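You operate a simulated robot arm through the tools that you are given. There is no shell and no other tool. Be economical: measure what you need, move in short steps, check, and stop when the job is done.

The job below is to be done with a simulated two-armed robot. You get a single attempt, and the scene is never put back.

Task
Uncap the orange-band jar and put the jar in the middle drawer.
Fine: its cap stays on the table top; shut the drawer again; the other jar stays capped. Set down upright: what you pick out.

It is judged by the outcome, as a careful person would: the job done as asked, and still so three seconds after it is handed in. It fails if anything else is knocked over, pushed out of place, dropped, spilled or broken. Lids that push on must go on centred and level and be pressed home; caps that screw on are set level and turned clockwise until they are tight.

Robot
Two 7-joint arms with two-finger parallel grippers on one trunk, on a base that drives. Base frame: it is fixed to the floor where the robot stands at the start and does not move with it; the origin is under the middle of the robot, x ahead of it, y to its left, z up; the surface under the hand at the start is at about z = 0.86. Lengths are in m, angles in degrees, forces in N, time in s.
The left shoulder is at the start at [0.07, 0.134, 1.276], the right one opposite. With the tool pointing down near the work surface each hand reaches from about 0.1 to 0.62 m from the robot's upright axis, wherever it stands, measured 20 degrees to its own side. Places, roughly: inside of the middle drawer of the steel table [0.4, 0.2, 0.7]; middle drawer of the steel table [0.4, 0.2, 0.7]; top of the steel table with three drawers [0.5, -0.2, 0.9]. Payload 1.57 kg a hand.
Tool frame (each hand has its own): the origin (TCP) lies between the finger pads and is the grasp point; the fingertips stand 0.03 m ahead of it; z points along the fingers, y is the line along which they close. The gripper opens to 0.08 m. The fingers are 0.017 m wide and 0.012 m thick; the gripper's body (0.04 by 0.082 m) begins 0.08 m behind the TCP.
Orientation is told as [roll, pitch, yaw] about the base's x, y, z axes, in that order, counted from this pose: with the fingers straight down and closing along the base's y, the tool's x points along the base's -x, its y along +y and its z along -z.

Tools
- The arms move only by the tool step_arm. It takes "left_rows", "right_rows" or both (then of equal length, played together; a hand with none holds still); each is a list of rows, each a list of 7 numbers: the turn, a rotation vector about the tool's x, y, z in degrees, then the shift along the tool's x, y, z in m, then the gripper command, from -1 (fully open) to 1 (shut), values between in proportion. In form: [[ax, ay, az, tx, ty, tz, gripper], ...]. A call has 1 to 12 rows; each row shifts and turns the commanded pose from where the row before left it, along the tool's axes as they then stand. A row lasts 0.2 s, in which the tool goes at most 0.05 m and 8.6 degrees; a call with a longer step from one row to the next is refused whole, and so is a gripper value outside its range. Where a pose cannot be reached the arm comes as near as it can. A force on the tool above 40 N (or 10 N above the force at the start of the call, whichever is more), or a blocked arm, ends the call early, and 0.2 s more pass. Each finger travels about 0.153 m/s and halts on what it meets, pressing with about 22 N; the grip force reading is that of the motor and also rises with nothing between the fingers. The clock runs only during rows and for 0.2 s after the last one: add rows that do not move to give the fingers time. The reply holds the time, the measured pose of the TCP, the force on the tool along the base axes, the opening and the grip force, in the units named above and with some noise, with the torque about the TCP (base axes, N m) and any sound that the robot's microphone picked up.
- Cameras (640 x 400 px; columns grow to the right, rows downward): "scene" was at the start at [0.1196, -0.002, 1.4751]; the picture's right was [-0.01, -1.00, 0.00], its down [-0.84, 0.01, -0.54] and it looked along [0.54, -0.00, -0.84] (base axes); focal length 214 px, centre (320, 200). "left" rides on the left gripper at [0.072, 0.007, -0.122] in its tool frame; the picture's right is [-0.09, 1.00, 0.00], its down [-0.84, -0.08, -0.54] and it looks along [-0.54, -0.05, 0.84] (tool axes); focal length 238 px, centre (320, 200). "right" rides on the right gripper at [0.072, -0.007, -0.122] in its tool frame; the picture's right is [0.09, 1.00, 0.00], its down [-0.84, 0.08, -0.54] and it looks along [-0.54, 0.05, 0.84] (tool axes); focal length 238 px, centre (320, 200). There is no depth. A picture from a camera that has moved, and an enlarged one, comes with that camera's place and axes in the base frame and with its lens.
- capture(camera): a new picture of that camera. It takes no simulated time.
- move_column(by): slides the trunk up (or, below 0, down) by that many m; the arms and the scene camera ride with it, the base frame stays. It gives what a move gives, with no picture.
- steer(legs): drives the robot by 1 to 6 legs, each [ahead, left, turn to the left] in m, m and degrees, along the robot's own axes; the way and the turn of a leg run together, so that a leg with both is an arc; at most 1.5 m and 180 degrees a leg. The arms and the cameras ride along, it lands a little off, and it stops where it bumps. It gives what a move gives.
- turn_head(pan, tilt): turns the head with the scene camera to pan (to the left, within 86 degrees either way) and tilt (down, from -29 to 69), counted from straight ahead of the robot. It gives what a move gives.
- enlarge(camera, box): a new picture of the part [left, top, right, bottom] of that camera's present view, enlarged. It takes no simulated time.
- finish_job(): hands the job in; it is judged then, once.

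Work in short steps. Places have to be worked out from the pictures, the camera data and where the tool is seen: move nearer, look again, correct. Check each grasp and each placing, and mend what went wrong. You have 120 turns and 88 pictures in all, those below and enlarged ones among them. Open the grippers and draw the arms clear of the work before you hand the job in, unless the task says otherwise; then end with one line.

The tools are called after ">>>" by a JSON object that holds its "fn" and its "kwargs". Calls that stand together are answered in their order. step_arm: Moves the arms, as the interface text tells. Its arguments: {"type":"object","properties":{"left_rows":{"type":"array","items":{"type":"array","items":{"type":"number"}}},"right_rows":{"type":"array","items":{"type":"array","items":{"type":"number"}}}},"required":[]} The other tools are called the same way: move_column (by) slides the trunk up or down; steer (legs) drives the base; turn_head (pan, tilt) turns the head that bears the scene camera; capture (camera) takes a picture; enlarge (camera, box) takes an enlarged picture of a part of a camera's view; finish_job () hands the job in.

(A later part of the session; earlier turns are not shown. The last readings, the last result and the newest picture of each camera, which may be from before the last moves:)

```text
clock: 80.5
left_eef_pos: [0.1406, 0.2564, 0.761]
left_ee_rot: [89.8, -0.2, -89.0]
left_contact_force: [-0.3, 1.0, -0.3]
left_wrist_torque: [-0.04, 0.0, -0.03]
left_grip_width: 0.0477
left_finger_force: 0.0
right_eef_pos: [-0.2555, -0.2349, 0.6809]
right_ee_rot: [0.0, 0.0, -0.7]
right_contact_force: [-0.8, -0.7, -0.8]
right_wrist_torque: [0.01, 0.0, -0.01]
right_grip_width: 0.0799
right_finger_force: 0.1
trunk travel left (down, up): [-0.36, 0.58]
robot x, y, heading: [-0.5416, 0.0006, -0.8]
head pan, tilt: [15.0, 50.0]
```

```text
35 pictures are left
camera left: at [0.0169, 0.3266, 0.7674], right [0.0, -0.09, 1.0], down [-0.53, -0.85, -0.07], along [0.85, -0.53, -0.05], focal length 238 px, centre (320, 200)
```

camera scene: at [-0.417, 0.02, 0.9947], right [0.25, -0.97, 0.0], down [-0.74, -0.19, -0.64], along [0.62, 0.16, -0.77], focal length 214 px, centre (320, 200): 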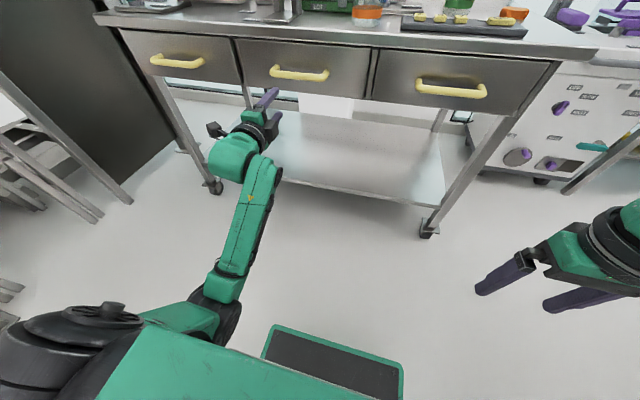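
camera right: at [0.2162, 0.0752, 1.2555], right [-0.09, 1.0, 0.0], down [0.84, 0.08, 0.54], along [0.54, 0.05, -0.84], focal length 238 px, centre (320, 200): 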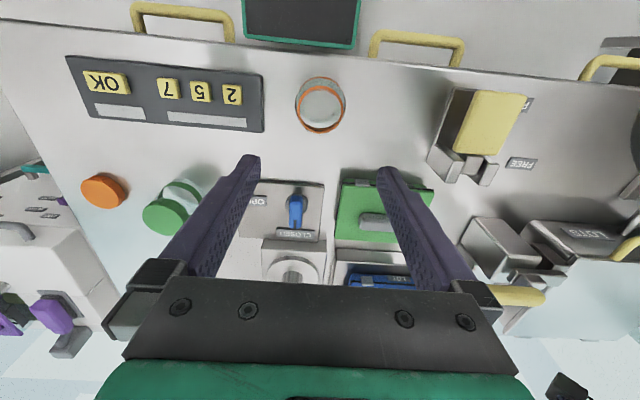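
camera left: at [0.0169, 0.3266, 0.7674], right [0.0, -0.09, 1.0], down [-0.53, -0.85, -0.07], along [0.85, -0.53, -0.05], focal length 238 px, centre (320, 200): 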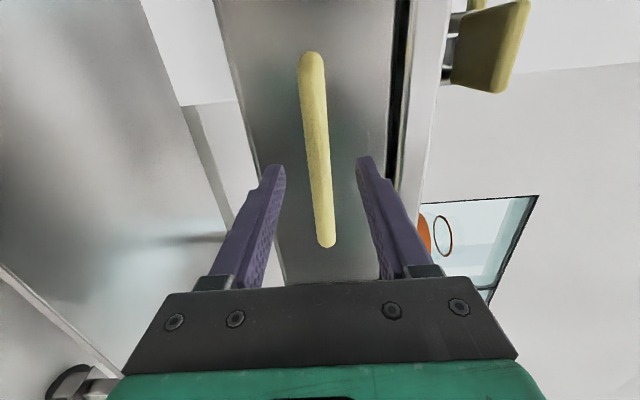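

Aligned. Advance 3.7 cm and close on the bar.

>>> {"fn": "step_arm", "kwargs": {"left_rows": [[0, 0, 0, 0, 0, 0.02, -0.2], [0, 0, 0, 0, 0, 0.017, -0.2], [0, 0, 0, 0, 0, 0, 0.5], [0, 0, 0, 0, 0, 0, 1], [0, 0, 0, 0, 0, 0, 1]]}}

>>> {"fn": "capture", "kwargs": {"camera": "left"}}

```text
clock: 81.7
left_eef_pos: [0.179, 0.2577, 0.7591]
left_ee_rot: [89.7, -0.1, -89.0]
left_contact_force: [-1.3, -0.9, -3.9]
left_wrist_torque: [0.12, 0.08, 0.21]
left_grip_width: 0.0178
left_finger_force: 33.0
right_eef_pos: [-0.2553, -0.2338, 0.6808]
right_ee_rot: [-0.1, 0.0, -0.7]
right_contact_force: [-0.4, 0.1, 0.3]
right_wrist_torque: [-0.01, -0.02, 0.01]
right_grip_width: 0.0801
right_finger_force: 0.0
trunk travel left (down, up): [-0.36, 0.58]
robot x, y, heading: [-0.5404, 0.0015, -0.7]
head pan, tilt: [15.0, 50.0]
```

```text
34 pictures are left
camera left: at [0.0544, 0.3277, 0.7665], right [0.01, -0.09, 1.0], down [-0.53, -0.85, -0.07], along [0.85, -0.52, -0.05], focal length 238 px, centre (320, 200)
```

left: 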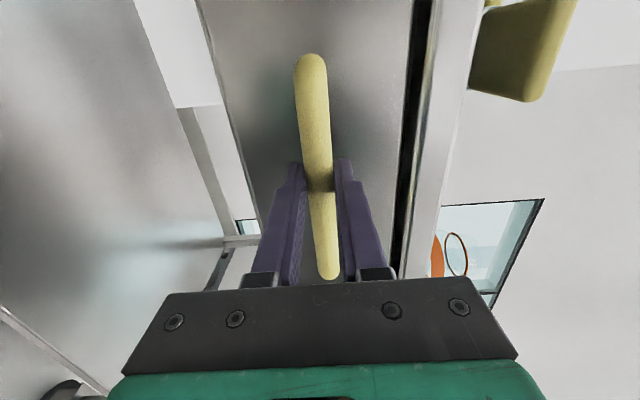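

Bar gripped (0.018 m). Pull gently 3 cm and read the force.

>>> {"fn": "step_arm", "kwargs": {"left_rows": [[0, 0, 0, 0, 0, -0.008, 1], [0, 0, 0, 0, 0, -0.01, 1], [0, 0, 0, 0, 0, -0.012, 1], [0, 0, 0, 0, 0, 0, 1]]}}

>>> {"fn": "capture", "kwargs": {"camera": "scene"}}

```text
clock: 82.7
left_eef_pos: [0.1482, 0.2562, 0.7594]
left_ee_rot: [89.7, -0.2, -89.0]
left_contact_force: [-0.1, 1.7, -3.4]
left_wrist_torque: [0.12, 0.11, 0.32]
left_grip_width: 0.0177
left_finger_force: 32.4
right_eef_pos: [-0.2556, -0.2332, 0.6803]
right_ee_rot: [0.0, 0.0, -0.7]
right_contact_force: [-0.6, 0.1, 0.5]
right_wrist_torque: [-0.02, -0.01, -0.04]
right_grip_width: 0.0801
right_finger_force: 0.1
trunk travel left (down, up): [-0.36, 0.58]
robot x, y, heading: [-0.5415, 0.0062, -0.7]
head pan, tilt: [15.0, 50.0]
```

```text
33 pictures are left
camera scene: at [-0.4164, 0.0204, 0.9946], right [0.25, -0.97, 0.0], down [-0.74, -0.19, -0.64], along [0.62, 0.16, -0.77], focal length 214 px, centre (320, 200)
```

scene: 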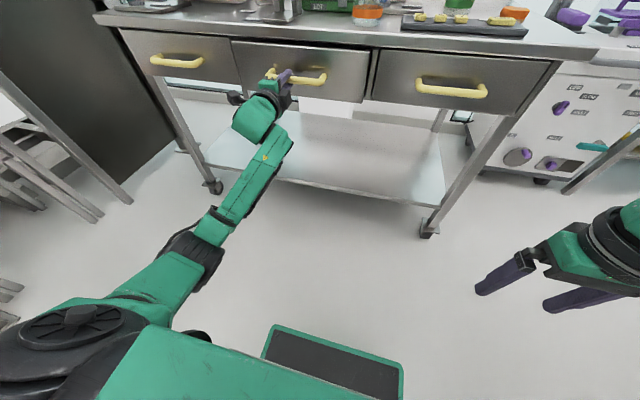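

The drawer slides freely. Pull another 11 cm with the arm.

>>> {"fn": "step_arm", "kwargs": {"left_rows": [[0, 0, 0, 0, 0, -0.018, 1], [0, 0, 0, 0, 0, -0.018, 1], [0, 0, 0, 0, 0, -0.018, 1], [0, 0, 0, 0, 0, -0.018, 1], [0, 0, 0, 0, 0, -0.018, 1], [0, 0, 0, 0, 0, -0.018, 1], [0, 0, 0, 0, 0, 0, 1]]}}

>>> {"fn": "move_column", "kwargs": {"by": 0.0}}

>>> {"fn": "capture", "kwargs": {"camera": "scene"}}

```text
clock: 84.3
left_eef_pos: [0.0405, 0.2577, 0.7605]
left_ee_rot: [89.6, -0.4, -88.8]
left_contact_force: [-1.5, 10.1, -10.0]
left_wrist_torque: [0.14, 0.14, 0.53]
left_grip_width: 0.0176
left_finger_force: 32.0
right_eef_pos: [-0.2556, -0.2325, 0.6809]
right_ee_rot: [-0.3, 0.0, -0.7]
right_contact_force: [-0.5, 0.3, -0.8]
right_wrist_torque: [-0.01, 0.0, -0.05]
right_grip_width: 0.08
right_finger_force: 0.0
trunk travel left (down, up): [-0.36, 0.58]
robot x, y, heading: [-0.5425, 0.0011, -0.9]
head pan, tilt: [15.0, 50.0]
```

```text
clock: 84.8
left_eef_pos: [0.0404, 0.2582, 0.76]
left_ee_rot: [89.6, -0.3, -88.7]
left_contact_force: [-1.1, 12.2, -10.6]
left_wrist_torque: [0.23, 0.13, 0.95]
left_grip_width: 0.0178
left_finger_force: 32.0
right_eef_pos: [-0.2548, -0.232, 0.681]
right_ee_rot: [-0.1, 0.1, -0.8]
right_contact_force: [-0.6, -0.8, 0.4]
right_wrist_torque: [-0.02, -0.01, -0.02]
right_grip_width: 0.08
right_finger_force: 0.1
trunk travel left (down, up): [-0.36, 0.58]
robot x, y, heading: [-0.5446, 0.0047, -1.0]
head pan, tilt: [15.0, 50.0]
```

```text
32 pictures are left
camera scene: at [-0.4157, 0.0227, 0.9945], right [0.25, -0.97, 0.0], down [-0.74, -0.19, -0.64], along [0.62, 0.16, -0.77], focal length 214 px, centre (320, 200)
```

scene: 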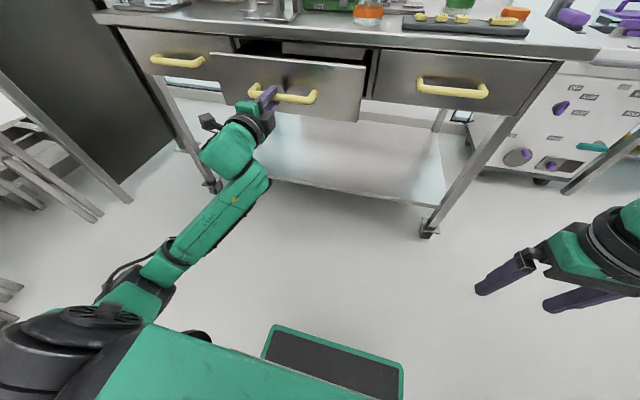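

Open 14 cm. I'd like ~8 cm more; drive the base back while holding the handle.

>>> {"fn": "steer", "kwargs": {"legs": [[-0.08, 0, 0]]}}

>>> {"fn": "capture", "kwargs": {"camera": "scene"}}

```text
clock: 85.9
left_eef_pos: [-0.038, 0.2583, 0.7592]
left_ee_rot: [89.7, -0.3, -89.0]
left_contact_force: [-0.5, 8.5, -11.4]
left_wrist_torque: [0.21, 0.13, -0.01]
left_grip_width: 0.0178
left_finger_force: 32.7
right_eef_pos: [-0.3334, -0.2321, 0.6797]
right_ee_rot: [-0.2, 0.0, -0.7]
right_contact_force: [0.5, 0.2, 0.5]
right_wrist_torque: [-0.02, -0.01, 0.01]
right_grip_width: 0.08
right_finger_force: 0.1
trunk travel left (down, up): [-0.36, 0.58]
robot x, y, heading: [-0.6224, 0.0023, -0.7]
head pan, tilt: [15.0, 50.0]
```

```text
31 pictures are left
camera scene: at [-0.4945, 0.0231, 0.9945], right [0.25, -0.97, 0.0], down [-0.74, -0.19, -0.64], along [0.62, 0.16, -0.77], focal length 214 px, centre (320, 200)
```

scene: 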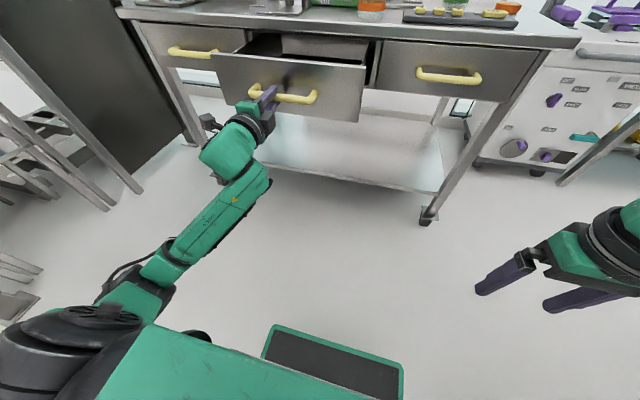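

Drawer is open 21.7 cm. Release the handle, back off, and raise the trunk.

>>> {"fn": "step_arm", "kwargs": {"left_rows": [[0, 0, 0, 0, 0, 0, -0.2], [0, 0, 0, 0, 0, 0, -0.2], [0, 0, 0, 0, 0, -0.03, -0.2], [0, 0, 0, 0, 0, -0.03, -0.2], [0, 0, 0, 0, 0, -0.02, -0.2]]}}

>>> {"fn": "move_column", "kwargs": {"by": 0.49}}

>>> {"fn": "capture", "kwargs": {"camera": "scene"}}

```text
clock: 87.1
left_eef_pos: [-0.1179, 0.2535, 0.7612]
left_ee_rot: [89.9, -0.2, -89.0]
left_contact_force: [-0.7, -0.3, 0.8]
left_wrist_torque: [0.0, 0.02, -0.01]
left_grip_width: 0.048
left_finger_force: 0.0
right_eef_pos: [-0.3346, -0.2332, 0.6797]
right_ee_rot: [-0.1, 0.0, -0.7]
right_contact_force: [-0.5, -0.3, 0.3]
right_wrist_torque: [0.02, -0.02, 0.02]
right_grip_width: 0.0799
right_finger_force: 0.2
trunk travel left (down, up): [-0.36, 0.58]
robot x, y, heading: [-0.6194, 0.0055, -0.7]
head pan, tilt: [15.0, 50.0]
```

```text
refused: 0.49 is not a number from -0.4 to 0.4
```

```text
30 pictures are left
camera scene: at [-0.4962, 0.021, 0.9948], right [0.25, -0.97, 0.0], down [-0.74, -0.19, -0.64], along [0.62, 0.16, -0.77], focal length 214 px, centre (320, 200)
```

scene: 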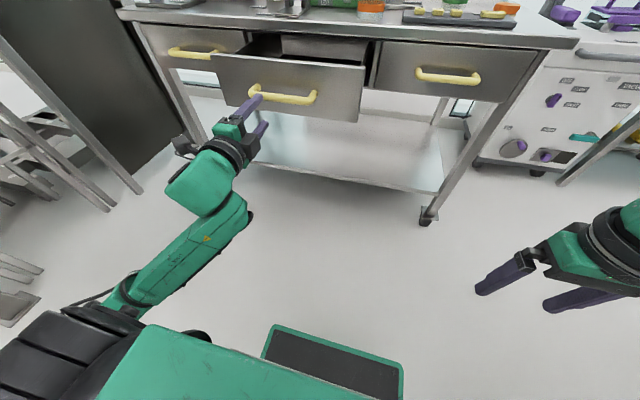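

Raise the trunk in two moves, then pitch the left hand to straight down.

>>> {"fn": "move_column", "kwargs": {"by": 0.4}}

>>> {"fn": "move_column", "kwargs": {"by": 0.09}}

>>> {"fn": "step_arm", "kwargs": {"left_rows": [[7.5, 0, 0, 0, 0, 0.02, -1], [7.5, 0, 0, 0, 0, 0.02, -1], [7.5, 0, 0, 0, 0, 0.02, -1], [7.5, 0, 0, 0, 0, 0, -1], [7.5, 0, 0, 0, 0, 0, -1], [7.5, 0, 0, 0, 0, 0, -1], [7.5, 0, 0, 0, 0, 0, -1], [7.5, 0, 0, 0, 0, 0, -1], [7.5, 0, 0, 0, 0, 0, -1], [7.5, 0, 0, 0, 0, 0, -1], [7.5, 0, 0, 0, 0, 0, -1], [7.5, 0, 0, 0, 0, 0, -1]]}}

```text
clock: 90.9
left_eef_pos: [-0.1186, 0.2548, 1.1625]
left_ee_rot: [89.8, -0.2, -89.0]
left_contact_force: [0.0, -0.8, 0.2]
left_wrist_torque: [0.0, -0.03, -0.03]
left_grip_width: 0.0479
left_finger_force: 0.1
right_eef_pos: [-0.3343, -0.2338, 1.0809]
right_ee_rot: [0.0, 0.1, -0.7]
right_contact_force: [0.7, 1.0, 0.4]
right_wrist_torque: [-0.02, -0.02, 0.01]
right_grip_width: 0.0799
right_finger_force: 0.1
trunk travel left (down, up): [-0.76, 0.18]
robot x, y, heading: [-0.6188, 0.0046, -0.6]
head pan, tilt: [15.0, 50.0]
```

```text
clock: 92.1
left_eef_pos: [-0.1188, 0.2549, 1.2507]
left_ee_rot: [89.8, -0.2, -89.0]
left_contact_force: [-0.5, 0.1, 0.7]
left_wrist_torque: [-0.01, -0.03, -0.01]
left_grip_width: 0.048
left_finger_force: 0.0
right_eef_pos: [-0.3348, -0.2327, 1.1704]
right_ee_rot: [0.0, 0.0, -0.7]
right_contact_force: [-0.9, -0.3, 0.3]
right_wrist_torque: [-0.02, 0.0, -0.01]
right_grip_width: 0.0803
right_finger_force: 0.1
trunk travel left (down, up): [-0.85, 0.09]
robot x, y, heading: [-0.6209, 0.0049, -0.6]
head pan, tilt: [15.0, 50.0]
```

```text
clock: 94.7
left_eef_pos: [-0.059, 0.2536, 1.2434]
left_ee_rot: [-0.3, -0.2, -89.0]
left_contact_force: [0.3, 0.1, 0.0]
left_wrist_torque: [0.04, 0.03, 0.03]
left_grip_width: 0.08
left_finger_force: 0.0
right_eef_pos: [-0.3339, -0.2348, 1.1695]
right_ee_rot: [0.0, -0.1, -0.7]
right_contact_force: [0.6, -0.9, -0.8]
right_wrist_torque: [0.01, 0.06, -0.01]
right_grip_width: 0.0801
right_finger_force: 0.1
trunk travel left (down, up): [-0.85, 0.09]
robot x, y, heading: [-0.6282, 0.0063, -0.6]
head pan, tilt: [15.0, 50.0]
```

Drive forward 0.36 m and look at the drawer and jar.

>>> {"fn": "steer", "kwargs": {"legs": [[0.36, 0, 0.6]]}}

>>> {"fn": "turn_head", "kwargs": {"pan": 15, "tilt": 57}}

>>> {"fn": "capture", "kwargs": {"camera": "scene"}}

>>> {"fn": "capture", "kwargs": {"camera": "left"}}

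```text
clock: 97.0
left_eef_pos: [0.2922, 0.2555, 1.2455]
left_ee_rot: [0.0, -0.3, -88.7]
left_contact_force: [-0.9, -0.9, -0.3]
left_wrist_torque: [0.0, -0.03, 0.0]
left_grip_width: 0.0803
left_finger_force: 0.1
right_eef_pos: [0.0204, -0.2351, 1.1711]
right_ee_rot: [0.0, -0.1, -0.4]
right_contact_force: [0.3, -0.4, 0.7]
right_wrist_torque: [0.01, 0.0, 0.02]
right_grip_width: 0.0799
right_finger_force: 0.0
trunk travel left (down, up): [-0.85, 0.09]
robot x, y, heading: [-0.2661, 0.0035, -0.3]
head pan, tilt: [15.0, 50.0]
```

```text
clock: 97.7
left_eef_pos: [0.2933, 0.2536, 1.243]
left_ee_rot: [-0.2, -0.2, -88.7]
left_contact_force: [0.1, 0.8, -0.4]
left_wrist_torque: [0.01, -0.04, 0.02]
left_grip_width: 0.08
left_finger_force: 0.0
right_eef_pos: [0.0219, -0.234, 1.1706]
right_ee_rot: [0.0, 0.1, -0.5]
right_contact_force: [-0.5, 0.2, -0.1]
right_wrist_torque: [0.01, 0.01, 0.03]
right_grip_width: 0.0799
right_finger_force: 0.0
trunk travel left (down, up): [-0.85, 0.09]
robot x, y, heading: [-0.2658, 0.001, -0.5]
head pan, tilt: [15.0, 57.0]
```

```text
29 pictures are left
camera scene: at [-0.1481, 0.017, 1.4758], right [0.25, -0.97, 0.0], down [-0.81, -0.21, -0.55], along [0.53, 0.14, -0.84], focal length 214 px, centre (320, 200)
```

scene: 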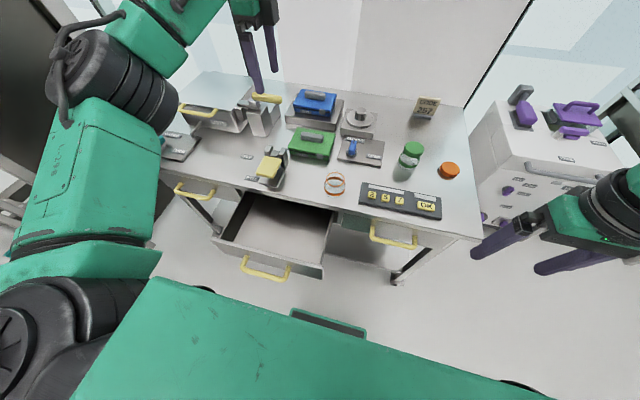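

```text
28 pictures are left
camera left: at [0.2987, 0.3274, 1.365], right [1.0, -0.07, 0.0], down [-0.06, -0.84, 0.55], along [-0.04, -0.54, -0.84], focal length 238 px, centre (320, 200)
```

left: 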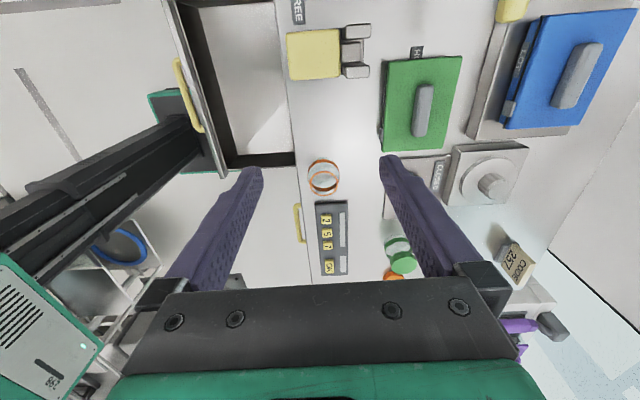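

The drawer is open and empty, jar at (0.289, 0.081). Move the left hand above the jar.

>>> {"fn": "step_arm", "kwargs": {"left_rows": [[0, 0, 0, -0.045, -0.001, 0, -1], [0, 0, 0, -0.045, -0.001, 0, -1], [0, 0, 0, -0.045, -0.001, 0, -1], [0, 0, 0, -0.038, -0.001, 0.02, -1], [0, 0, 0, 0, 0, 0.045, -1], [0, 0, 0, 0, 0, 0.045, -1], [0, 0, 0, 0, 0, 0.045, -1], [0, 0, 0, 0, 0, 0, -1]]}}

>>> {"fn": "capture", "kwargs": {"camera": "left"}}

```text
clock: 99.5
left_eef_pos: [0.2931, 0.082, 1.0879]
left_ee_rot: [-0.2, -0.3, -88.6]
left_contact_force: [0.5, 0.6, 0.3]
left_wrist_torque: [0.01, 0.0, 0.01]
left_grip_width: 0.0799
left_finger_force: 0.1
right_eef_pos: [0.0211, -0.2331, 1.1701]
right_ee_rot: [-0.1, 0.0, -0.4]
right_contact_force: [-0.4, 1.4, -0.7]
right_wrist_torque: [0.0, -0.01, 0.01]
right_grip_width: 0.0799
right_finger_force: 0.1
trunk travel left (down, up): [-0.85, 0.09]
robot x, y, heading: [-0.2626, 0.0036, -0.4]
head pan, tilt: [15.0, 57.0]
```

```text
27 pictures are left
camera left: at [0.2984, 0.1544, 1.2108], right [1.0, -0.07, 0.0], down [-0.06, -0.84, 0.55], along [-0.04, -0.54, -0.84], focal length 238 px, centre (320, 200)
```

left: 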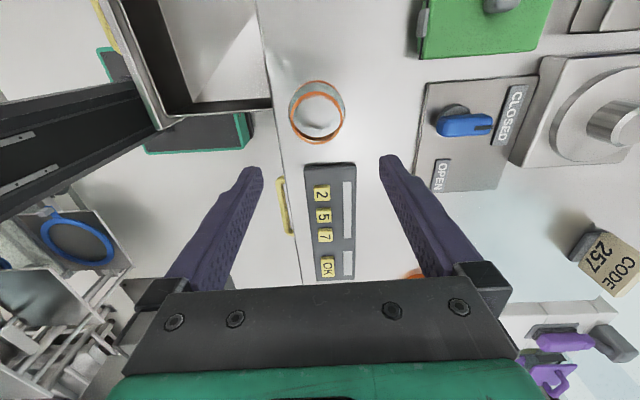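

Jar centre ≈ (0.289, 0.087). Correct slightly and lower to just above the rim, then recheck.

>>> {"fn": "step_arm", "kwargs": {"left_rows": [[0, 0, 0, 0.004, -0.003, 0.03, -1], [0, 0, 0, 0, 0, 0.03, -1], [0, 0, 0, 0, 0, 0.03, -1], [0, 0, 0, 0, 0, 0.02, -1], [0, 0, 0, 0, 0, 0, -1]]}}

>>> {"fn": "capture", "kwargs": {"camera": "left"}}

```text
clock: 100.7
left_eef_pos: [0.2892, 0.0869, 0.98]
left_ee_rot: [-0.3, -0.1, -88.7]
left_contact_force: [-0.1, -0.1, 1.1]
left_wrist_torque: [-0.02, -0.02, 0.04]
left_grip_width: 0.0799
left_finger_force: 0.0
right_eef_pos: [0.0216, -0.2351, 1.1696]
right_ee_rot: [0.0, 0.0, -0.4]
right_contact_force: [0.4, 0.5, 0.3]
right_wrist_torque: [-0.02, 0.02, -0.01]
right_grip_width: 0.0803
right_finger_force: 0.0
trunk travel left (down, up): [-0.85, 0.09]
robot x, y, heading: [-0.2622, 0.0018, -0.8]
head pan, tilt: [15.0, 57.0]
```

```text
26 pictures are left
camera left: at [0.2942, 0.1584, 1.1013], right [1.0, -0.07, 0.0], down [-0.06, -0.84, 0.55], along [-0.04, -0.54, -0.84], focal length 238 px, centre (320, 200)
```

left: 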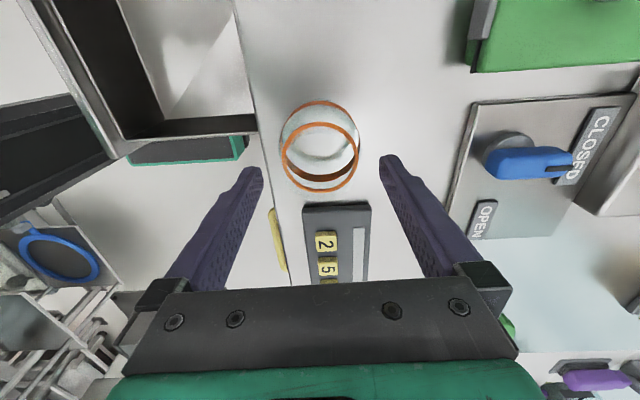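

Centred in x; y +4 mm. Lower to grasp height and close.

>>> {"fn": "step_arm", "kwargs": {"left_rows": [[0, 0, 0, 0.003, 0, 0.025, -1], [0, 0, 0, 0, 0, 0.025, -1], [0, 0, 0, 0, 0, 0.024, -1], [0, 0, 0, 0, 0, 0, -1]]}}

>>> {"fn": "capture", "kwargs": {"camera": "left"}}

```text
clock: 101.7
left_eef_pos: [0.2893, 0.0864, 0.9033]
left_ee_rot: [-0.3, -0.3, -88.6]
left_contact_force: [-0.4, -0.1, 0.1]
left_wrist_torque: [0.02, 0.0, 0.04]
left_grip_width: 0.0798
left_finger_force: 0.1
right_eef_pos: [0.0211, -0.2339, 1.1706]
right_ee_rot: [-0.1, 0.0, -0.4]
right_contact_force: [0.3, 0.0, -0.9]
right_wrist_torque: [-0.01, -0.02, -0.01]
right_grip_width: 0.08
right_finger_force: 0.2
trunk travel left (down, up): [-0.85, 0.09]
robot x, y, heading: [-0.2677, 0.0004, -0.4]
head pan, tilt: [15.0, 57.0]
```

```text
25 pictures are left
camera left: at [0.2947, 0.1592, 1.0253], right [1.0, -0.07, 0.0], down [-0.06, -0.84, 0.55], along [-0.04, -0.54, -0.84], focal length 238 px, centre (320, 200)
```

left: 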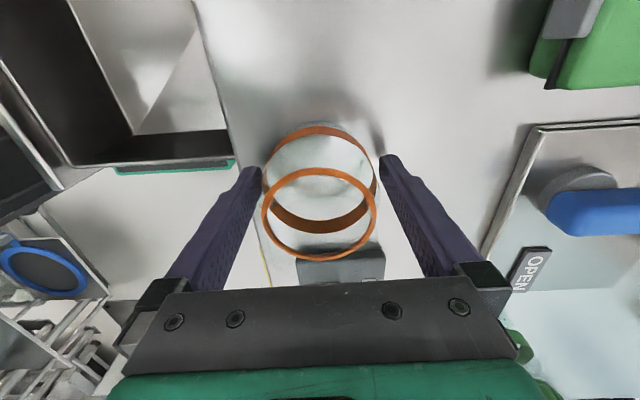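

The view matches the earlier grasp. Close and lift.

>>> {"fn": "step_arm", "kwargs": {"left_rows": [[0, 0, 0, 0, 0, 0, 0], [0, 0, 0, 0, 0, 0, 1], [0, 0, 0, 0, 0, 0, 1], [0, 0, 0, 0, 0, -0.03, 1], [0, 0, 0, 0, 0, -0.04, 1], [0, 0, 0, 0, 0, -0.04, 1], [0, 0, 0, 0, 0, -0.04, 1], [0, 0, 0, 0, 0, 0, 1]]}}

>>> {"fn": "capture", "kwargs": {"camera": "scene"}}

```text
clock: 103.5
left_eef_pos: [0.2904, 0.088, 1.0549]
left_ee_rot: [-0.4, -0.2, -88.6]
left_contact_force: [-0.5, -0.3, -2.1]
left_wrist_torque: [0.04, 0.0, -0.01]
left_grip_width: 0.07
left_finger_force: 22.2
right_eef_pos: [0.0219, -0.2349, 1.1704]
right_ee_rot: [0.0, 0.1, -0.5]
right_contact_force: [-0.1, -0.7, 0.0]
right_wrist_torque: [0.0, -0.02, -0.01]
right_grip_width: 0.0799
right_finger_force: 0.1
trunk travel left (down, up): [-0.85, 0.09]
robot x, y, heading: [-0.2683, -0.0001, -0.3]
head pan, tilt: [15.0, 57.0]
```

```text
24 pictures are left
camera scene: at [-0.1473, 0.0171, 1.4757], right [0.25, -0.97, 0.0], down [-0.81, -0.21, -0.54], along [0.53, 0.14, -0.84], focal length 214 px, centre (320, 200)
```

scene: 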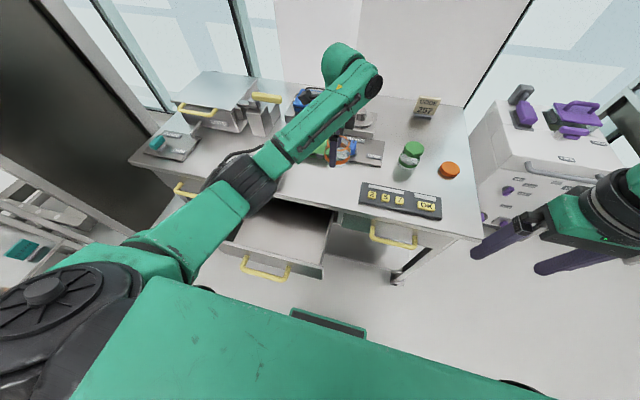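

Jar secured (0.070). Move it above the open drawer at (0.115, 0.24).

>>> {"fn": "step_arm", "kwargs": {"left_rows": [[0, 0, 0, 0, -0.035, 0, 1], [0, 0, 0, 0, -0.035, 0, 1], [0, 0, 0, 0.02, -0.035, 0, 1], [0, 0, 0, 0.03, -0.035, 0, 1], [0, 0, 0, 0.035, -0.03, 0, 1], [0, 0, 0, 0.035, -0.005, 0, 1], [0, 0, 0, 0.032, 0, 0, 1], [0, 0, 0, 0, 0, 0, 1]]}}

>>> {"fn": "capture", "kwargs": {"camera": "left"}}

>>> {"fn": "capture", "kwargs": {"camera": "scene"}}

```text
clock: 105.3
left_eef_pos: [0.1106, 0.2365, 1.0534]
left_ee_rot: [-0.2, -0.2, -88.6]
left_contact_force: [0.0, -0.7, -1.6]
left_wrist_torque: [0.0, -0.01, 0.0]
left_grip_width: 0.0702
left_finger_force: 21.7
right_eef_pos: [0.0219, -0.2355, 1.171]
right_ee_rot: [0.0, 0.0, -0.4]
right_contact_force: [-0.3, -0.4, 0.0]
right_wrist_torque: [-0.01, -0.04, 0.01]
right_grip_width: 0.0798
right_finger_force: 0.1
trunk travel left (down, up): [-0.85, 0.09]
robot x, y, heading: [-0.2665, 0.0013, -0.3]
head pan, tilt: [15.0, 57.0]
```

```text
23 pictures are left
camera left: at [0.1148, 0.3086, 1.1754], right [1.0, -0.07, 0.0], down [-0.06, -0.84, 0.55], along [-0.04, -0.54, -0.84], focal length 238 px, centre (320, 200)
```

left: 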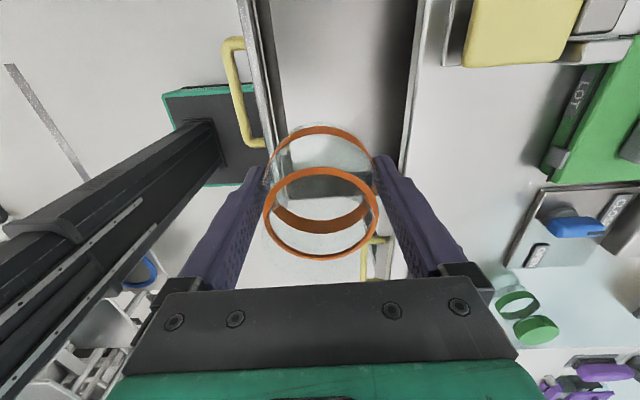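

```text
22 pictures are left
camera scene: at [-0.1478, 0.0169, 1.4758], right [0.25, -0.97, 0.0], down [-0.81, -0.21, -0.54], along [0.53, 0.14, -0.84], focal length 214 px, centre (320, 200)
```

scene: 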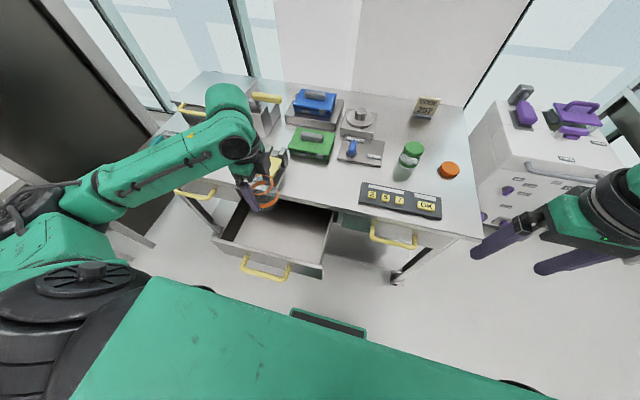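

Drawer interior spans x≈0.03–0.21 and y≈0.06–0.44, so the jar at (0.11, 0.237) is well placed. Lower the trunk 0.2 m to keep the arm's posture.

>>> {"fn": "move_column", "kwargs": {"by": -0.2}}

>>> {"fn": "capture", "kwargs": {"camera": "left"}}

>>> {"fn": "capture", "kwargs": {"camera": "scene"}}

```text
clock: 107.5
left_eef_pos: [0.1095, 0.2363, 0.8528]
left_ee_rot: [-0.1, -0.2, -88.6]
left_contact_force: [0.0, -0.2, -1.8]
left_wrist_torque: [0.02, 0.0, -0.02]
left_grip_width: 0.0703
left_finger_force: 21.9
right_eef_pos: [0.0217, -0.2348, 0.9704]
right_ee_rot: [0.1, 0.1, -0.4]
right_contact_force: [-0.3, 0.4, 0.3]
right_wrist_torque: [0.03, 0.02, -0.01]
right_grip_width: 0.08
right_finger_force: 0.1
trunk travel left (down, up): [-0.65, 0.29]
robot x, y, heading: [-0.2652, 0.0015, -0.1]
head pan, tilt: [15.0, 57.0]
```

```text
21 pictures are left
camera left: at [0.115, 0.3086, 0.9753], right [1.0, -0.07, 0.0], down [-0.06, -0.84, 0.55], along [-0.04, -0.54, -0.84], focal length 238 px, centre (320, 200)
```

left: 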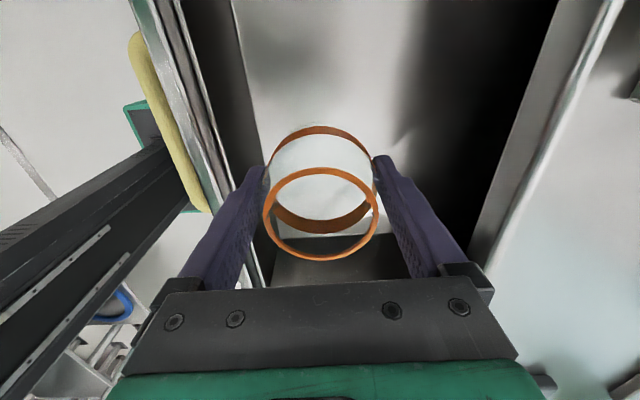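

```text
20 pictures are left
camera scene: at [-0.1478, 0.0172, 1.2758], right [0.25, -0.97, 0.0], down [-0.81, -0.21, -0.54], along [0.53, 0.14, -0.84], focal length 214 px, centre (320, 200)
```

scene: 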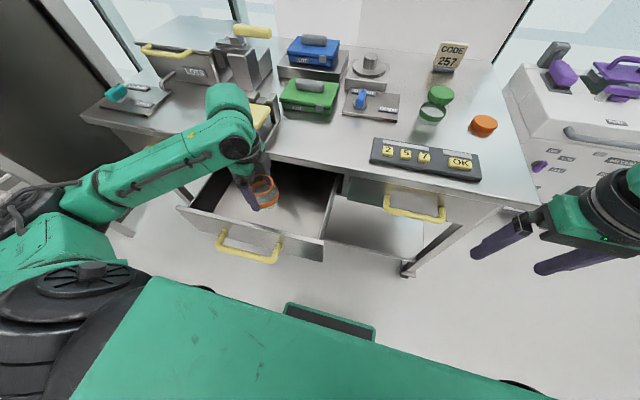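

Clear on all sides. Lower with the arm in decreasing steps, watching for contact with the drawer floor.

>>> {"fn": "step_arm", "kwargs": {"left_rows": [[0, 0, 0, 0, 0, 0.02, 1], [0, 0, 0, 0, 0, 0.02, 1], [0, 0, 0, 0, 0, 0.015, 1], [0, 0, 0, 0, 0, 0.01, 1], [0, 0, 0, 0, 0, 0, 1]]}}

>>> {"fn": "enlarge", "kwargs": {"camera": "scene", "box": [170, 130, 370, 280]}}

```text
clock: 108.7
left_eef_pos: [0.1094, 0.2358, 0.787]
left_ee_rot: [-0.3, -0.2, -88.8]
left_contact_force: [0.5, -0.3, -2.2]
left_wrist_torque: [-0.04, 0.02, 0.0]
left_grip_width: 0.0701
left_finger_force: 21.4
right_eef_pos: [0.0216, -0.2345, 0.9714]
right_ee_rot: [0.0, 0.0, -0.3]
right_contact_force: [0.8, -0.3, -0.6]
right_wrist_torque: [0.02, -0.02, 0.02]
right_grip_width: 0.0799
right_finger_force: 0.1
trunk travel left (down, up): [-0.65, 0.29]
robot x, y, heading: [-0.2673, 0.004, -0.3]
head pan, tilt: [15.0, 57.0]
```

```text
2.67 times, centred on (270, 205) of scene
camera zoom: at [-0.1477, 0.0171, 1.2757], right [0.25, -0.97, 0.0], down [-0.81, -0.21, -0.54], along [0.53, 0.14, -0.84], focal length 572 px, centre (453, 187)
```

zoom: 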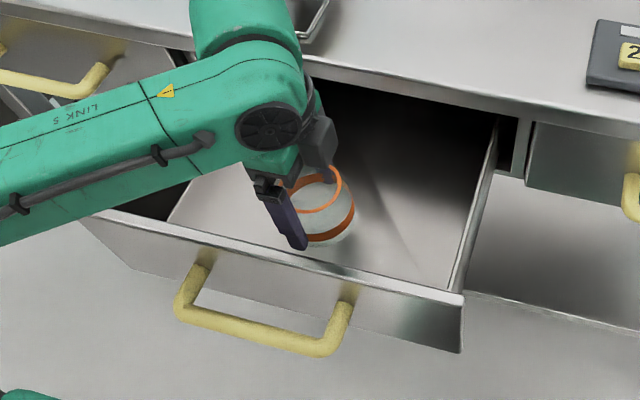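

Continue lowering in 5 mm steps.

>>> {"fn": "step_arm", "kwargs": {"left_rows": [[0, 0, 0, 0, 0, 0.006, 1], [0, 0, 0, 0, 0, 0.006, 1], [0, 0, 0, 0, 0, 0.005, 1], [0, 0, 0, 0, 0, 0.004, 1], [0, 0, 0, 0, 0, 0.003, 1], [0, 0, 0, 0, 0, 0, 1]]}}

>>> {"fn": "enlarge", "kwargs": {"camera": "scene", "box": [220, 150, 340, 240]}}

```text
clock: 110.1
left_eef_pos: [0.1095, 0.2348, 0.7637]
left_ee_rot: [-0.3, -0.2, -88.7]
left_contact_force: [-0.5, -0.9, -1.5]
left_wrist_torque: [-0.02, 0.0, -0.02]
left_grip_width: 0.0703
left_finger_force: 21.7
right_eef_pos: [0.0215, -0.2331, 0.9698]
right_ee_rot: [-0.1, 0.0, -0.4]
right_contact_force: [0.3, -0.1, -0.5]
right_wrist_torque: [0.06, 0.03, 0.02]
right_grip_width: 0.0798
right_finger_force: 0.0
trunk travel left (down, up): [-0.65, 0.29]
robot x, y, heading: [-0.2663, 0.0006, -0.3]
head pan, tilt: [15.0, 57.0]
```

```text
4.44 times, centred on (280, 195) of scene
camera zoom: at [-0.1477, 0.0172, 1.2757], right [0.25, -0.97, 0.0], down [-0.81, -0.21, -0.54], along [0.53, 0.14, -0.84], focal length 953 px, centre (498, 222)
```

zoom: 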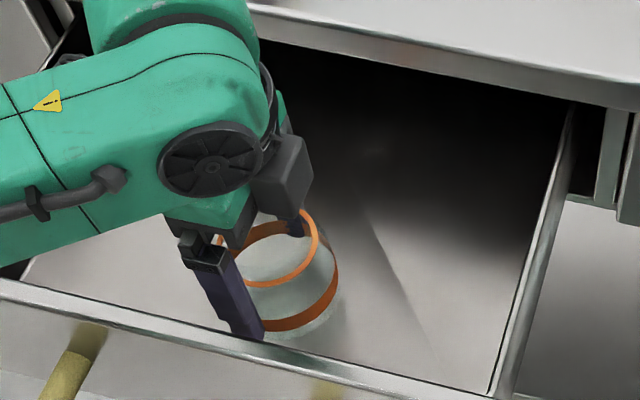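

>>> {"fn": "step_arm", "kwargs": {"left_rows": [[0, 0, 0, 0, 0, 0.003, 1], [0, 0, 0, 0, 0, 0.003, 1], [0, 0, 0, 0, 0, 0.003, 1], [0, 0, 0, 0, 0, 0.003, 1], [0, 0, 0, 0, 0, 0, 1]]}}

```text
clock: 111.3
left_eef_pos: [0.1097, 0.2359, 0.7538]
left_ee_rot: [0.0, -0.3, -88.7]
left_contact_force: [1.4, 1.9, 12.4]
left_wrist_torque: [-0.11, -0.04, -0.14]
left_grip_width: 0.0699
left_finger_force: 21.5
right_eef_pos: [0.0205, -0.2345, 0.97]
right_ee_rot: [0.0, -0.1, -0.4]
right_contact_force: [-0.2, 0.7, 0.3]
right_wrist_torque: [-0.03, -0.01, -0.01]
right_grip_width: 0.08
right_finger_force: 0.0
trunk travel left (down, up): [-0.65, 0.29]
robot x, y, heading: [-0.2686, 0.0006, 0.0]
head pan, tilt: [15.0, 57.0]
```

Contact with the drawer floor. Ease 1 mm, open, and rise straight up.

>>> {"fn": "step_arm", "kwargs": {"left_rows": [[0, 0, 0, 0, 0, -0.001, 1], [0, 0, 0, 0, 0, 0, 0.4], [0, 0, 0, 0, 0, 0, -0.5], [0, 0, 0, 0, 0, 0, -1], [0, 0, 0, 0, 0, -0.02, -1], [0, 0, 0, 0, 0, -0.03, -1], [0, 0, 0, 0, 0, -0.03, -1], [0, 0, 0, 0, 0, -0.03, -1]]}}

>>> {"fn": "move_column", "kwargs": {"by": 0.2}}

>>> {"fn": "capture", "kwargs": {"camera": "left"}}

```text
clock: 113.1
left_eef_pos: [0.1113, 0.2335, 0.8635]
left_ee_rot: [-0.2, -0.3, -88.7]
left_contact_force: [-0.9, -0.3, -1.0]
left_wrist_torque: [-0.02, -0.01, 0.02]
left_grip_width: 0.0799
left_finger_force: 0.1
right_eef_pos: [0.0214, -0.2352, 0.9692]
right_ee_rot: [0.0, 0.1, -0.2]
right_contact_force: [-0.7, 0.2, 0.5]
right_wrist_torque: [-0.01, -0.01, -0.01]
right_grip_width: 0.0799
right_finger_force: 0.0
trunk travel left (down, up): [-0.65, 0.29]
robot x, y, heading: [-0.2622, 0.0052, -0.6]
head pan, tilt: [15.0, 57.0]
```

```text
clock: 115.2
left_eef_pos: [0.1132, 0.2349, 1.0627]
left_ee_rot: [-0.2, -0.2, -88.6]
left_contact_force: [-0.1, 1.0, 0.0]
left_wrist_torque: [0.0, 0.0, 0.02]
left_grip_width: 0.0801
left_finger_force: 0.0
right_eef_pos: [0.0214, -0.2336, 1.1703]
right_ee_rot: [0.0, -0.1, -0.5]
right_contact_force: [-0.2, 0.5, -0.6]
right_wrist_torque: [0.02, -0.01, -0.01]
right_grip_width: 0.08
right_finger_force: 0.1
trunk travel left (down, up): [-0.85, 0.09]
robot x, y, heading: [-0.2713, 0.003, -0.3]
head pan, tilt: [15.0, 57.0]
```

```text
17 pictures are left
camera left: at [0.1164, 0.307, 1.1849], right [1.0, -0.07, 0.0], down [-0.06, -0.84, 0.55], along [-0.04, -0.54, -0.84], focal length 238 px, centre (320, 200)
```

left: 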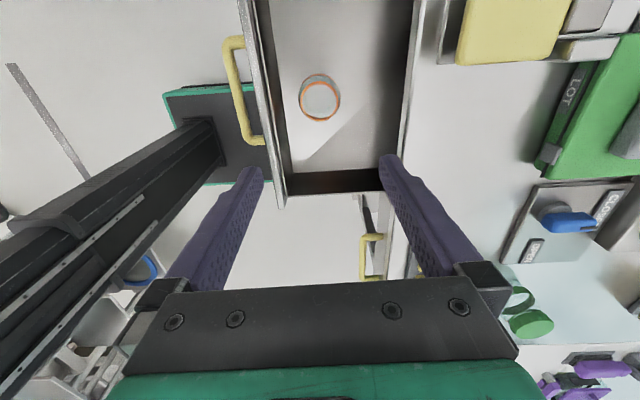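

The jar stands upright in the drawer. Now to shut it: drive back to the previous spot and restore the left hand's earlier pose for the handle.

>>> {"fn": "steer", "kwargs": {"legs": [[-0.352, 0, 0]]}}

>>> {"fn": "step_arm", "kwargs": {"left_rows": [[0, 0, 0, 0.004, 0.035, -0.036, -1], [0, 0, 0, 0.004, 0.035, -0.036, -1], [0, 0, 0, 0.004, 0.035, -0.036, -1], [0, 0, 0, 0.004, 0.035, -0.036, -1], [0, 0, 0, 0.004, 0.035, -0.036, -1], [0, 0, 0, 0, 0, 0, -1]]}}

>>> {"fn": "step_arm", "kwargs": {"left_rows": [[-7.5, 0, 0, 0, 0, 0, -0.2], [-7.5, 0, 0, 0, 0, 0, -0.2], [-7.5, 0, 0, 0, 0, 0, -0.2], [-7.5, 0, 0, 0, 0, 0, -0.2], [-7.5, 0, 0, 0, 0, 0, -0.2], [-7.5, 0, 0, 0, 0, 0, -0.2], [-7.5, 0, 0, 0, 0, 0, -0.2], [-7.5, 0, 0, 0, 0, 0, -0.2], [-7.5, 0, 0, 0, 0, 0, -0.2], [-7.5, 0, 0, 0, 0, -0.02, -0.2], [-7.5, 0, 0, 0, 0, -0.02, -0.2], [-7.5, 0, 0, 0, 0, -0.02, -0.2]]}}

```text
clock: 117.5
left_eef_pos: [-0.2385, 0.2364, 1.0623]
left_ee_rot: [-0.3, -0.2, -88.7]
left_contact_force: [-0.1, 0.0, 0.2]
left_wrist_torque: [0.0, 0.0, -0.01]
left_grip_width: 0.08
left_finger_force: 0.0
right_eef_pos: [-0.3291, -0.233, 1.1701]
right_ee_rot: [0.0, 0.1, -0.4]
right_contact_force: [-0.6, -0.8, 0.7]
right_wrist_torque: [0.04, 0.01, -0.01]
right_grip_width: 0.0798
right_finger_force: 0.1
trunk travel left (down, up): [-0.85, 0.09]
robot x, y, heading: [-0.6164, 0.0017, -0.4]
head pan, tilt: [15.0, 57.0]
```

```text
refused: row 1 steps farther than a row can; nothing moved
```

```text
clock: 118.9
left_eef_pos: [-0.2052, 0.2948, 1.0665]
left_ee_rot: [42.3, 10.4, -88.8]
left_contact_force: [-0.9, 0.4, -0.2]
left_wrist_torque: [-0.04, 0.0, -0.02]
left_grip_width: 0.048
left_finger_force: 0.0
left hand out of reach, approached as far as the arm can: row 2, 3, 5, 6
right_eef_pos: [-0.3306, -0.2306, 1.1713]
right_ee_rot: [-0.3, 0.1, -0.5]
right_contact_force: [-1.5, 0.2, -0.1]
right_wrist_torque: [-0.04, 0.02, 0.05]
right_grip_width: 0.0799
right_finger_force: 0.1
trunk travel left (down, up): [-0.85, 0.09]
robot x, y, heading: [-0.615, 0.0039, -0.6]
head pan, tilt: [15.0, 57.0]
stopped in row 6 (left hand): the arm was blocked; the commanded pose is now the measured one
```

The move was refused and the turn ran into a limit. Extend the arm first to the good pose, then level out the orientation.

>>> {"fn": "step_arm", "kwargs": {"left_rows": [[0, 0, 0, -0.0067, 0.038, -0.0037, -0.2], [0, 0, 0, -0.0067, 0.038, -0.0037, -0.2], [0, 0, 0, -0.0067, 0.038, -0.0037, -0.2], [0, 0, 0, -0.0067, 0.038, -0.0037, -0.2], [0, 0, 0, -0.0067, 0.038, -0.0037, -0.2], [0, 0, 0, -0.0067, 0.038, -0.0037, -0.2], [0, -3.7, -3.7, 0, 0, 0, -0.2], [0, -3.7, -3.7, 0, 0, 0, -0.2], [0, 0, 0, 0, 0, 0, -0.2]]}}

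```text
clock: 120.9
left_eef_pos: [-0.0488, 0.2256, 1.2276]
left_ee_rot: [42.4, 0.0, -88.3]
left_contact_force: [0.1, 0.1, -0.2]
left_wrist_torque: [0.0, -0.02, -0.02]
left_grip_width: 0.0479
left_finger_force: 0.1
right_eef_pos: [-0.3297, -0.2328, 1.1689]
right_ee_rot: [0.0, 0.0, -0.3]
right_contact_force: [0.6, 0.1, -0.1]
right_wrist_torque: [0.05, 0.01, 0.01]
right_grip_width: 0.0802
right_finger_force: 0.2
trunk travel left (down, up): [-0.85, 0.09]
robot x, y, heading: [-0.6176, 0.0025, -0.5]
head pan, tilt: [15.0, 57.0]
```

Now level it (−47.6° about tool x) with a small +y shift.

>>> {"fn": "step_arm", "kwargs": {"left_rows": [[-6.8, 0, 0, 0.0045, 0, 0.003, -0.2], [-6.8, 0, 0, 0.0045, 0, 0.003, -0.2], [-6.8, 0, 0, 0.0045, 0, 0.003, -0.2], [-6.8, 0, 0, 0.0045, 0, 0.003, -0.2], [-6.8, 0, 0, 0.0045, 0, 0, -0.2], [-6.8, 0, 0, 0.0045, 0, 0, -0.2], [-6.8, 0, 0, 0.0045, 0, 0, -0.2], [0, 0, 0, 0, 0, -0.03, -0.2], [0, 0, 0, 0, 0, -0.04, -0.2], [0, 0, 0, 0, 0, 0, -0.2]]}}

```text
clock: 123.1
left_eef_pos: [-0.1103, 0.2532, 1.2185]
left_ee_rot: [89.9, 0.0, -88.5]
left_contact_force: [0.2, 0.5, 0.6]
left_wrist_torque: [0.01, -0.01, -0.01]
left_grip_width: 0.048
left_finger_force: 0.1
right_eef_pos: [-0.3298, -0.233, 1.1711]
right_ee_rot: [-0.1, 0.2, -0.5]
right_contact_force: [-0.1, 0.4, 0.4]
right_wrist_torque: [-0.01, 0.01, -0.02]
right_grip_width: 0.0799
right_finger_force: 0.2
trunk travel left (down, up): [-0.85, 0.09]
robot x, y, heading: [-0.613, 0.0002, -0.4]
head pan, tilt: [15.0, 57.0]
```

Level. Lower the trunk so the hand is at handle height (z≈0.760).

>>> {"fn": "move_column", "kwargs": {"by": -0.4}}

>>> {"fn": "move_column", "kwargs": {"by": -0.058}}

>>> {"fn": "capture", "kwargs": {"camera": "left"}}

```text
clock: 126.9
left_eef_pos: [-0.1121, 0.2543, 0.8188]
left_ee_rot: [90.0, 0.0, -88.4]
left_contact_force: [1.3, 0.6, 0.0]
left_wrist_torque: [-0.05, 0.0, -0.01]
left_grip_width: 0.048
left_finger_force: 0.1
right_eef_pos: [-0.3301, -0.232, 0.7703]
right_ee_rot: [0.0, 0.0, -0.3]
right_contact_force: [-0.5, 0.1, -0.5]
right_wrist_torque: [0.04, -0.01, -0.01]
right_grip_width: 0.08
right_finger_force: 0.1
trunk travel left (down, up): [-0.45, 0.49]
robot x, y, heading: [-0.6133, 0.0018, -0.7]
head pan, tilt: [15.0, 57.0]
```

```text
clock: 127.9
left_eef_pos: [-0.1118, 0.2536, 0.7615]
left_ee_rot: [90.0, 0.2, -88.5]
left_contact_force: [0.0, -0.3, 0.0]
left_wrist_torque: [-0.02, 0.0, 0.0]
left_grip_width: 0.0477
left_finger_force: 0.1
right_eef_pos: [-0.3305, -0.2335, 0.7109]
right_ee_rot: [0.0, 0.1, -0.5]
right_contact_force: [-0.2, 1.0, 0.3]
right_wrist_torque: [0.02, 0.0, 0.02]
right_grip_width: 0.0802
right_finger_force: 0.1
trunk travel left (down, up): [-0.392, 0.548]
robot x, y, heading: [-0.6151, 0.0006, -0.2]
head pan, tilt: [15.0, 57.0]
```

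```text
16 pictures are left
camera left: at [-0.2362, 0.3225, 0.7686], right [0.0, -0.09, 1.0], down [-0.52, -0.85, -0.08], along [0.86, -0.52, -0.05], focal length 238 px, centre (320, 200)
```

left: 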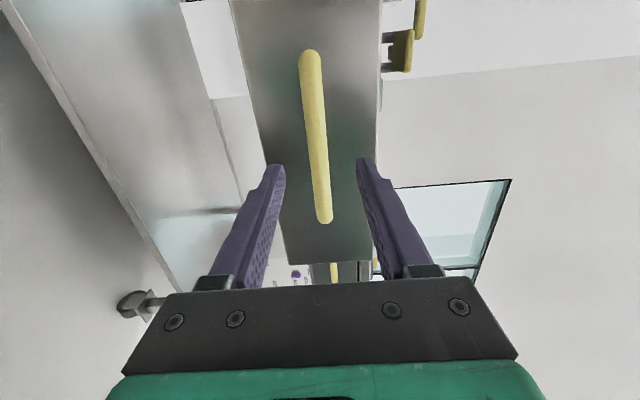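

Aligned with the bar. Advance 7 cm, close on it.

>>> {"fn": "step_arm", "kwargs": {"left_rows": [[0, 0, 0, 0, 0, 0.03, -0.2], [0, 0, 0, 0, 0, 0.025, -0.2], [0, 0, 0, 0, 0, 0.017, -0.2], [0, 0, 0, 0, 0, 0, 0.5], [0, 0, 0, 0, 0, 0, 1], [0, 0, 0, 0, 0, 0, 1]]}}

>>> {"fn": "capture", "kwargs": {"camera": "left"}}

```text
clock: 129.3
left_eef_pos: [-0.0394, 0.2573, 0.7592]
left_ee_rot: [89.8, 0.0, -88.3]
left_contact_force: [-1.7, -1.9, -7.2]
left_wrist_torque: [-0.05, 0.13, 0.15]
left_grip_width: 0.018
left_finger_force: 32.8
right_eef_pos: [-0.3288, -0.2316, 0.7115]
right_ee_rot: [0.0, 0.2, -0.4]
right_contact_force: [-1.3, 0.1, 0.3]
right_wrist_torque: [0.02, 0.01, -0.01]
right_grip_width: 0.0802
right_finger_force: 0.0
trunk travel left (down, up): [-0.392, 0.548]
robot x, y, heading: [-0.6198, 0.0029, 0.0]
head pan, tilt: [15.0, 57.0]
```

```text
15 pictures are left
camera left: at [-0.1636, 0.326, 0.7665], right [0.01, -0.09, 1.0], down [-0.52, -0.85, -0.08], along [0.86, -0.52, -0.05], focal length 238 px, centre (320, 200)
```

left: 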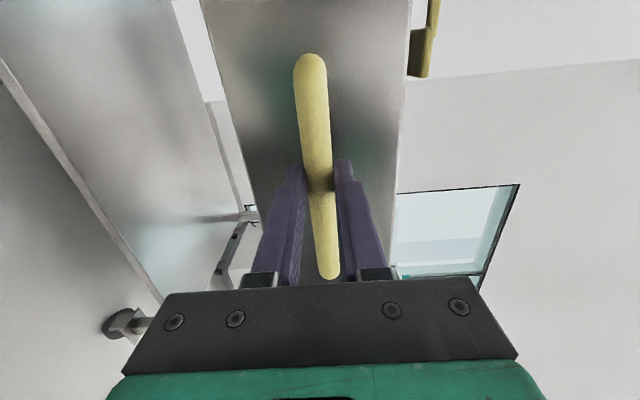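

Gripped. Push slowly in with the arm so the jar doesn't slide.

>>> {"fn": "step_arm", "kwargs": {"left_rows": [[0, 0, 0, 0, 0, 0.004, 1], [0, 0, 0, 0, 0, 0.008, 1], [0, 0, 0, 0, 0, 0.012, 1], [0, 0, 0, 0, 0, 0.012, 1], [0, 0, 0, 0, 0, 0.012, 1], [0, 0, 0, 0, 0, 0.012, 1], [0, 0, 0, 0, 0, 0.012, 1], [0, 0, 0, 0, 0, 0.012, 1], [0, 0, 0, 0, 0, 0.012, 1], [0, 0, 0, 0, 0, 0.012, 1], [0, 0, 0, 0, 0, 0.008, 1], [0, 0, 0, 0, 0, 0.004, 1]]}}

>>> {"fn": "capture", "kwargs": {"camera": "scene"}}

```text
clock: 131.9
left_eef_pos: [0.0814, 0.2571, 0.7601]
left_ee_rot: [89.9, -0.1, -88.4]
left_contact_force: [-1.2, -9.2, -15.2]
left_wrist_torque: [-0.04, 0.17, 0.03]
left_grip_width: 0.0175
left_finger_force: 32.5
right_eef_pos: [-0.3279, -0.234, 0.7119]
right_ee_rot: [0.0, 0.2, -0.5]
right_contact_force: [-0.2, -0.6, -0.7]
right_wrist_torque: [0.0, -0.01, 0.0]
right_grip_width: 0.0799
right_finger_force: 0.1
trunk travel left (down, up): [-0.392, 0.548]
robot x, y, heading: [-0.6166, 0.0028, -0.5]
head pan, tilt: [15.0, 57.0]
```

```text
14 pictures are left
camera scene: at [-0.4968, 0.0183, 1.0174], right [0.25, -0.97, 0.0], down [-0.81, -0.21, -0.54], along [0.52, 0.14, -0.84], focal length 214 px, centre (320, 200)
```

scene: 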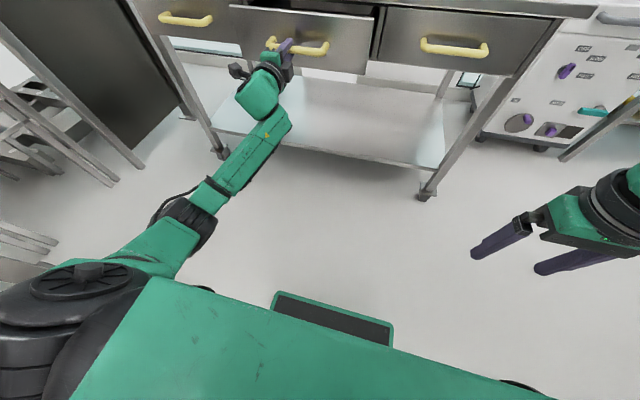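

Sliding in without resistance. Continue with about 7 cm, staying within reach.

>>> {"fn": "step_arm", "kwargs": {"left_rows": [[0, 0, 0, 0, 0, 0.005, 1], [0, 0, 0, 0, 0, 0.01, 1], [0, 0, 0, 0, 0, 0.012, 1], [0, 0, 0, 0, 0, 0.012, 1], [0, 0, 0, 0, 0, 0.012, 1], [0, 0, 0, 0, 0, 0.012, 1], [0, 0, 0, 0, 0, 0.01, 1], [0, 0, 0, 0, 0, 0.006, 1], [0, 0, 0, 0, 0, 0, 1]]}}

```text
clock: 133.9
left_eef_pos: [0.1618, 0.2582, 0.7594]
left_ee_rot: [89.8, 0.2, -88.5]
left_contact_force: [-1.1, -21.3, -13.4]
left_wrist_torque: [-0.22, 0.19, -0.44]
left_grip_width: 0.0176
left_finger_force: 32.6
right_eef_pos: [-0.328, -0.2351, 0.7102]
right_ee_rot: [0.2, 0.2, -0.5]
right_contact_force: [0.1, -0.2, -0.2]
right_wrist_torque: [0.01, 0.01, -0.01]
right_grip_width: 0.08
right_finger_force: 0.1
trunk travel left (down, up): [-0.392, 0.548]
robot x, y, heading: [-0.6183, 0.0021, -0.6]
head pan, tilt: [15.0, 57.0]
```

Some sideways load from drift; correct it and push the last ~1.7 cm until it stops.

>>> {"fn": "step_arm", "kwargs": {"left_rows": [[0, 0, 0, -0.005, -0.002, 0, 1], [0, 0, 0, 0, 0, 0.006, 1], [0, 0, 0, 0, 0, 0.006, 1], [0, 0, 0, 0, 0, 0.005, 1], [0, 0, 0, 0, 0, 0.003, 1], [0, 0, 0, 0, 0, 0, 1]]}}

>>> {"fn": "enlarge", "kwargs": {"camera": "scene", "box": [140, 0, 400, 120]}}

```text
clock: 135.3
left_eef_pos: [0.1775, 0.2583, 0.7595]
left_ee_rot: [90.0, 0.0, -88.2]
left_contact_force: [-21.0, -3.2, -9.9]
left_wrist_torque: [0.01, 0.16, 0.0]
left_grip_width: 0.0178
left_finger_force: 32.4
right_eef_pos: [-0.3322, -0.2332, 0.7132]
right_ee_rot: [-0.1, -0.1, -0.3]
right_contact_force: [0.1, 0.8, 0.5]
right_wrist_torque: [0.02, 0.0, 0.0]
right_grip_width: 0.0801
right_finger_force: 0.1
trunk travel left (down, up): [-0.392, 0.548]
robot x, y, heading: [-0.6173, 0.0034, -0.2]
head pan, tilt: [15.0, 57.0]
```

```text
2.46 times, centred on (270, 60) of scene
camera zoom: at [-0.5011, 0.0193, 1.0179], right [0.25, -0.97, 0.0], down [-0.81, -0.21, -0.55], along [0.53, 0.14, -0.84], focal length 528 px, centre (443, 545)
```

zoom: 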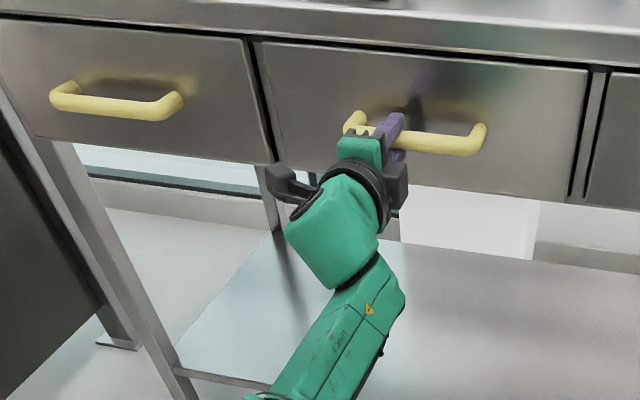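

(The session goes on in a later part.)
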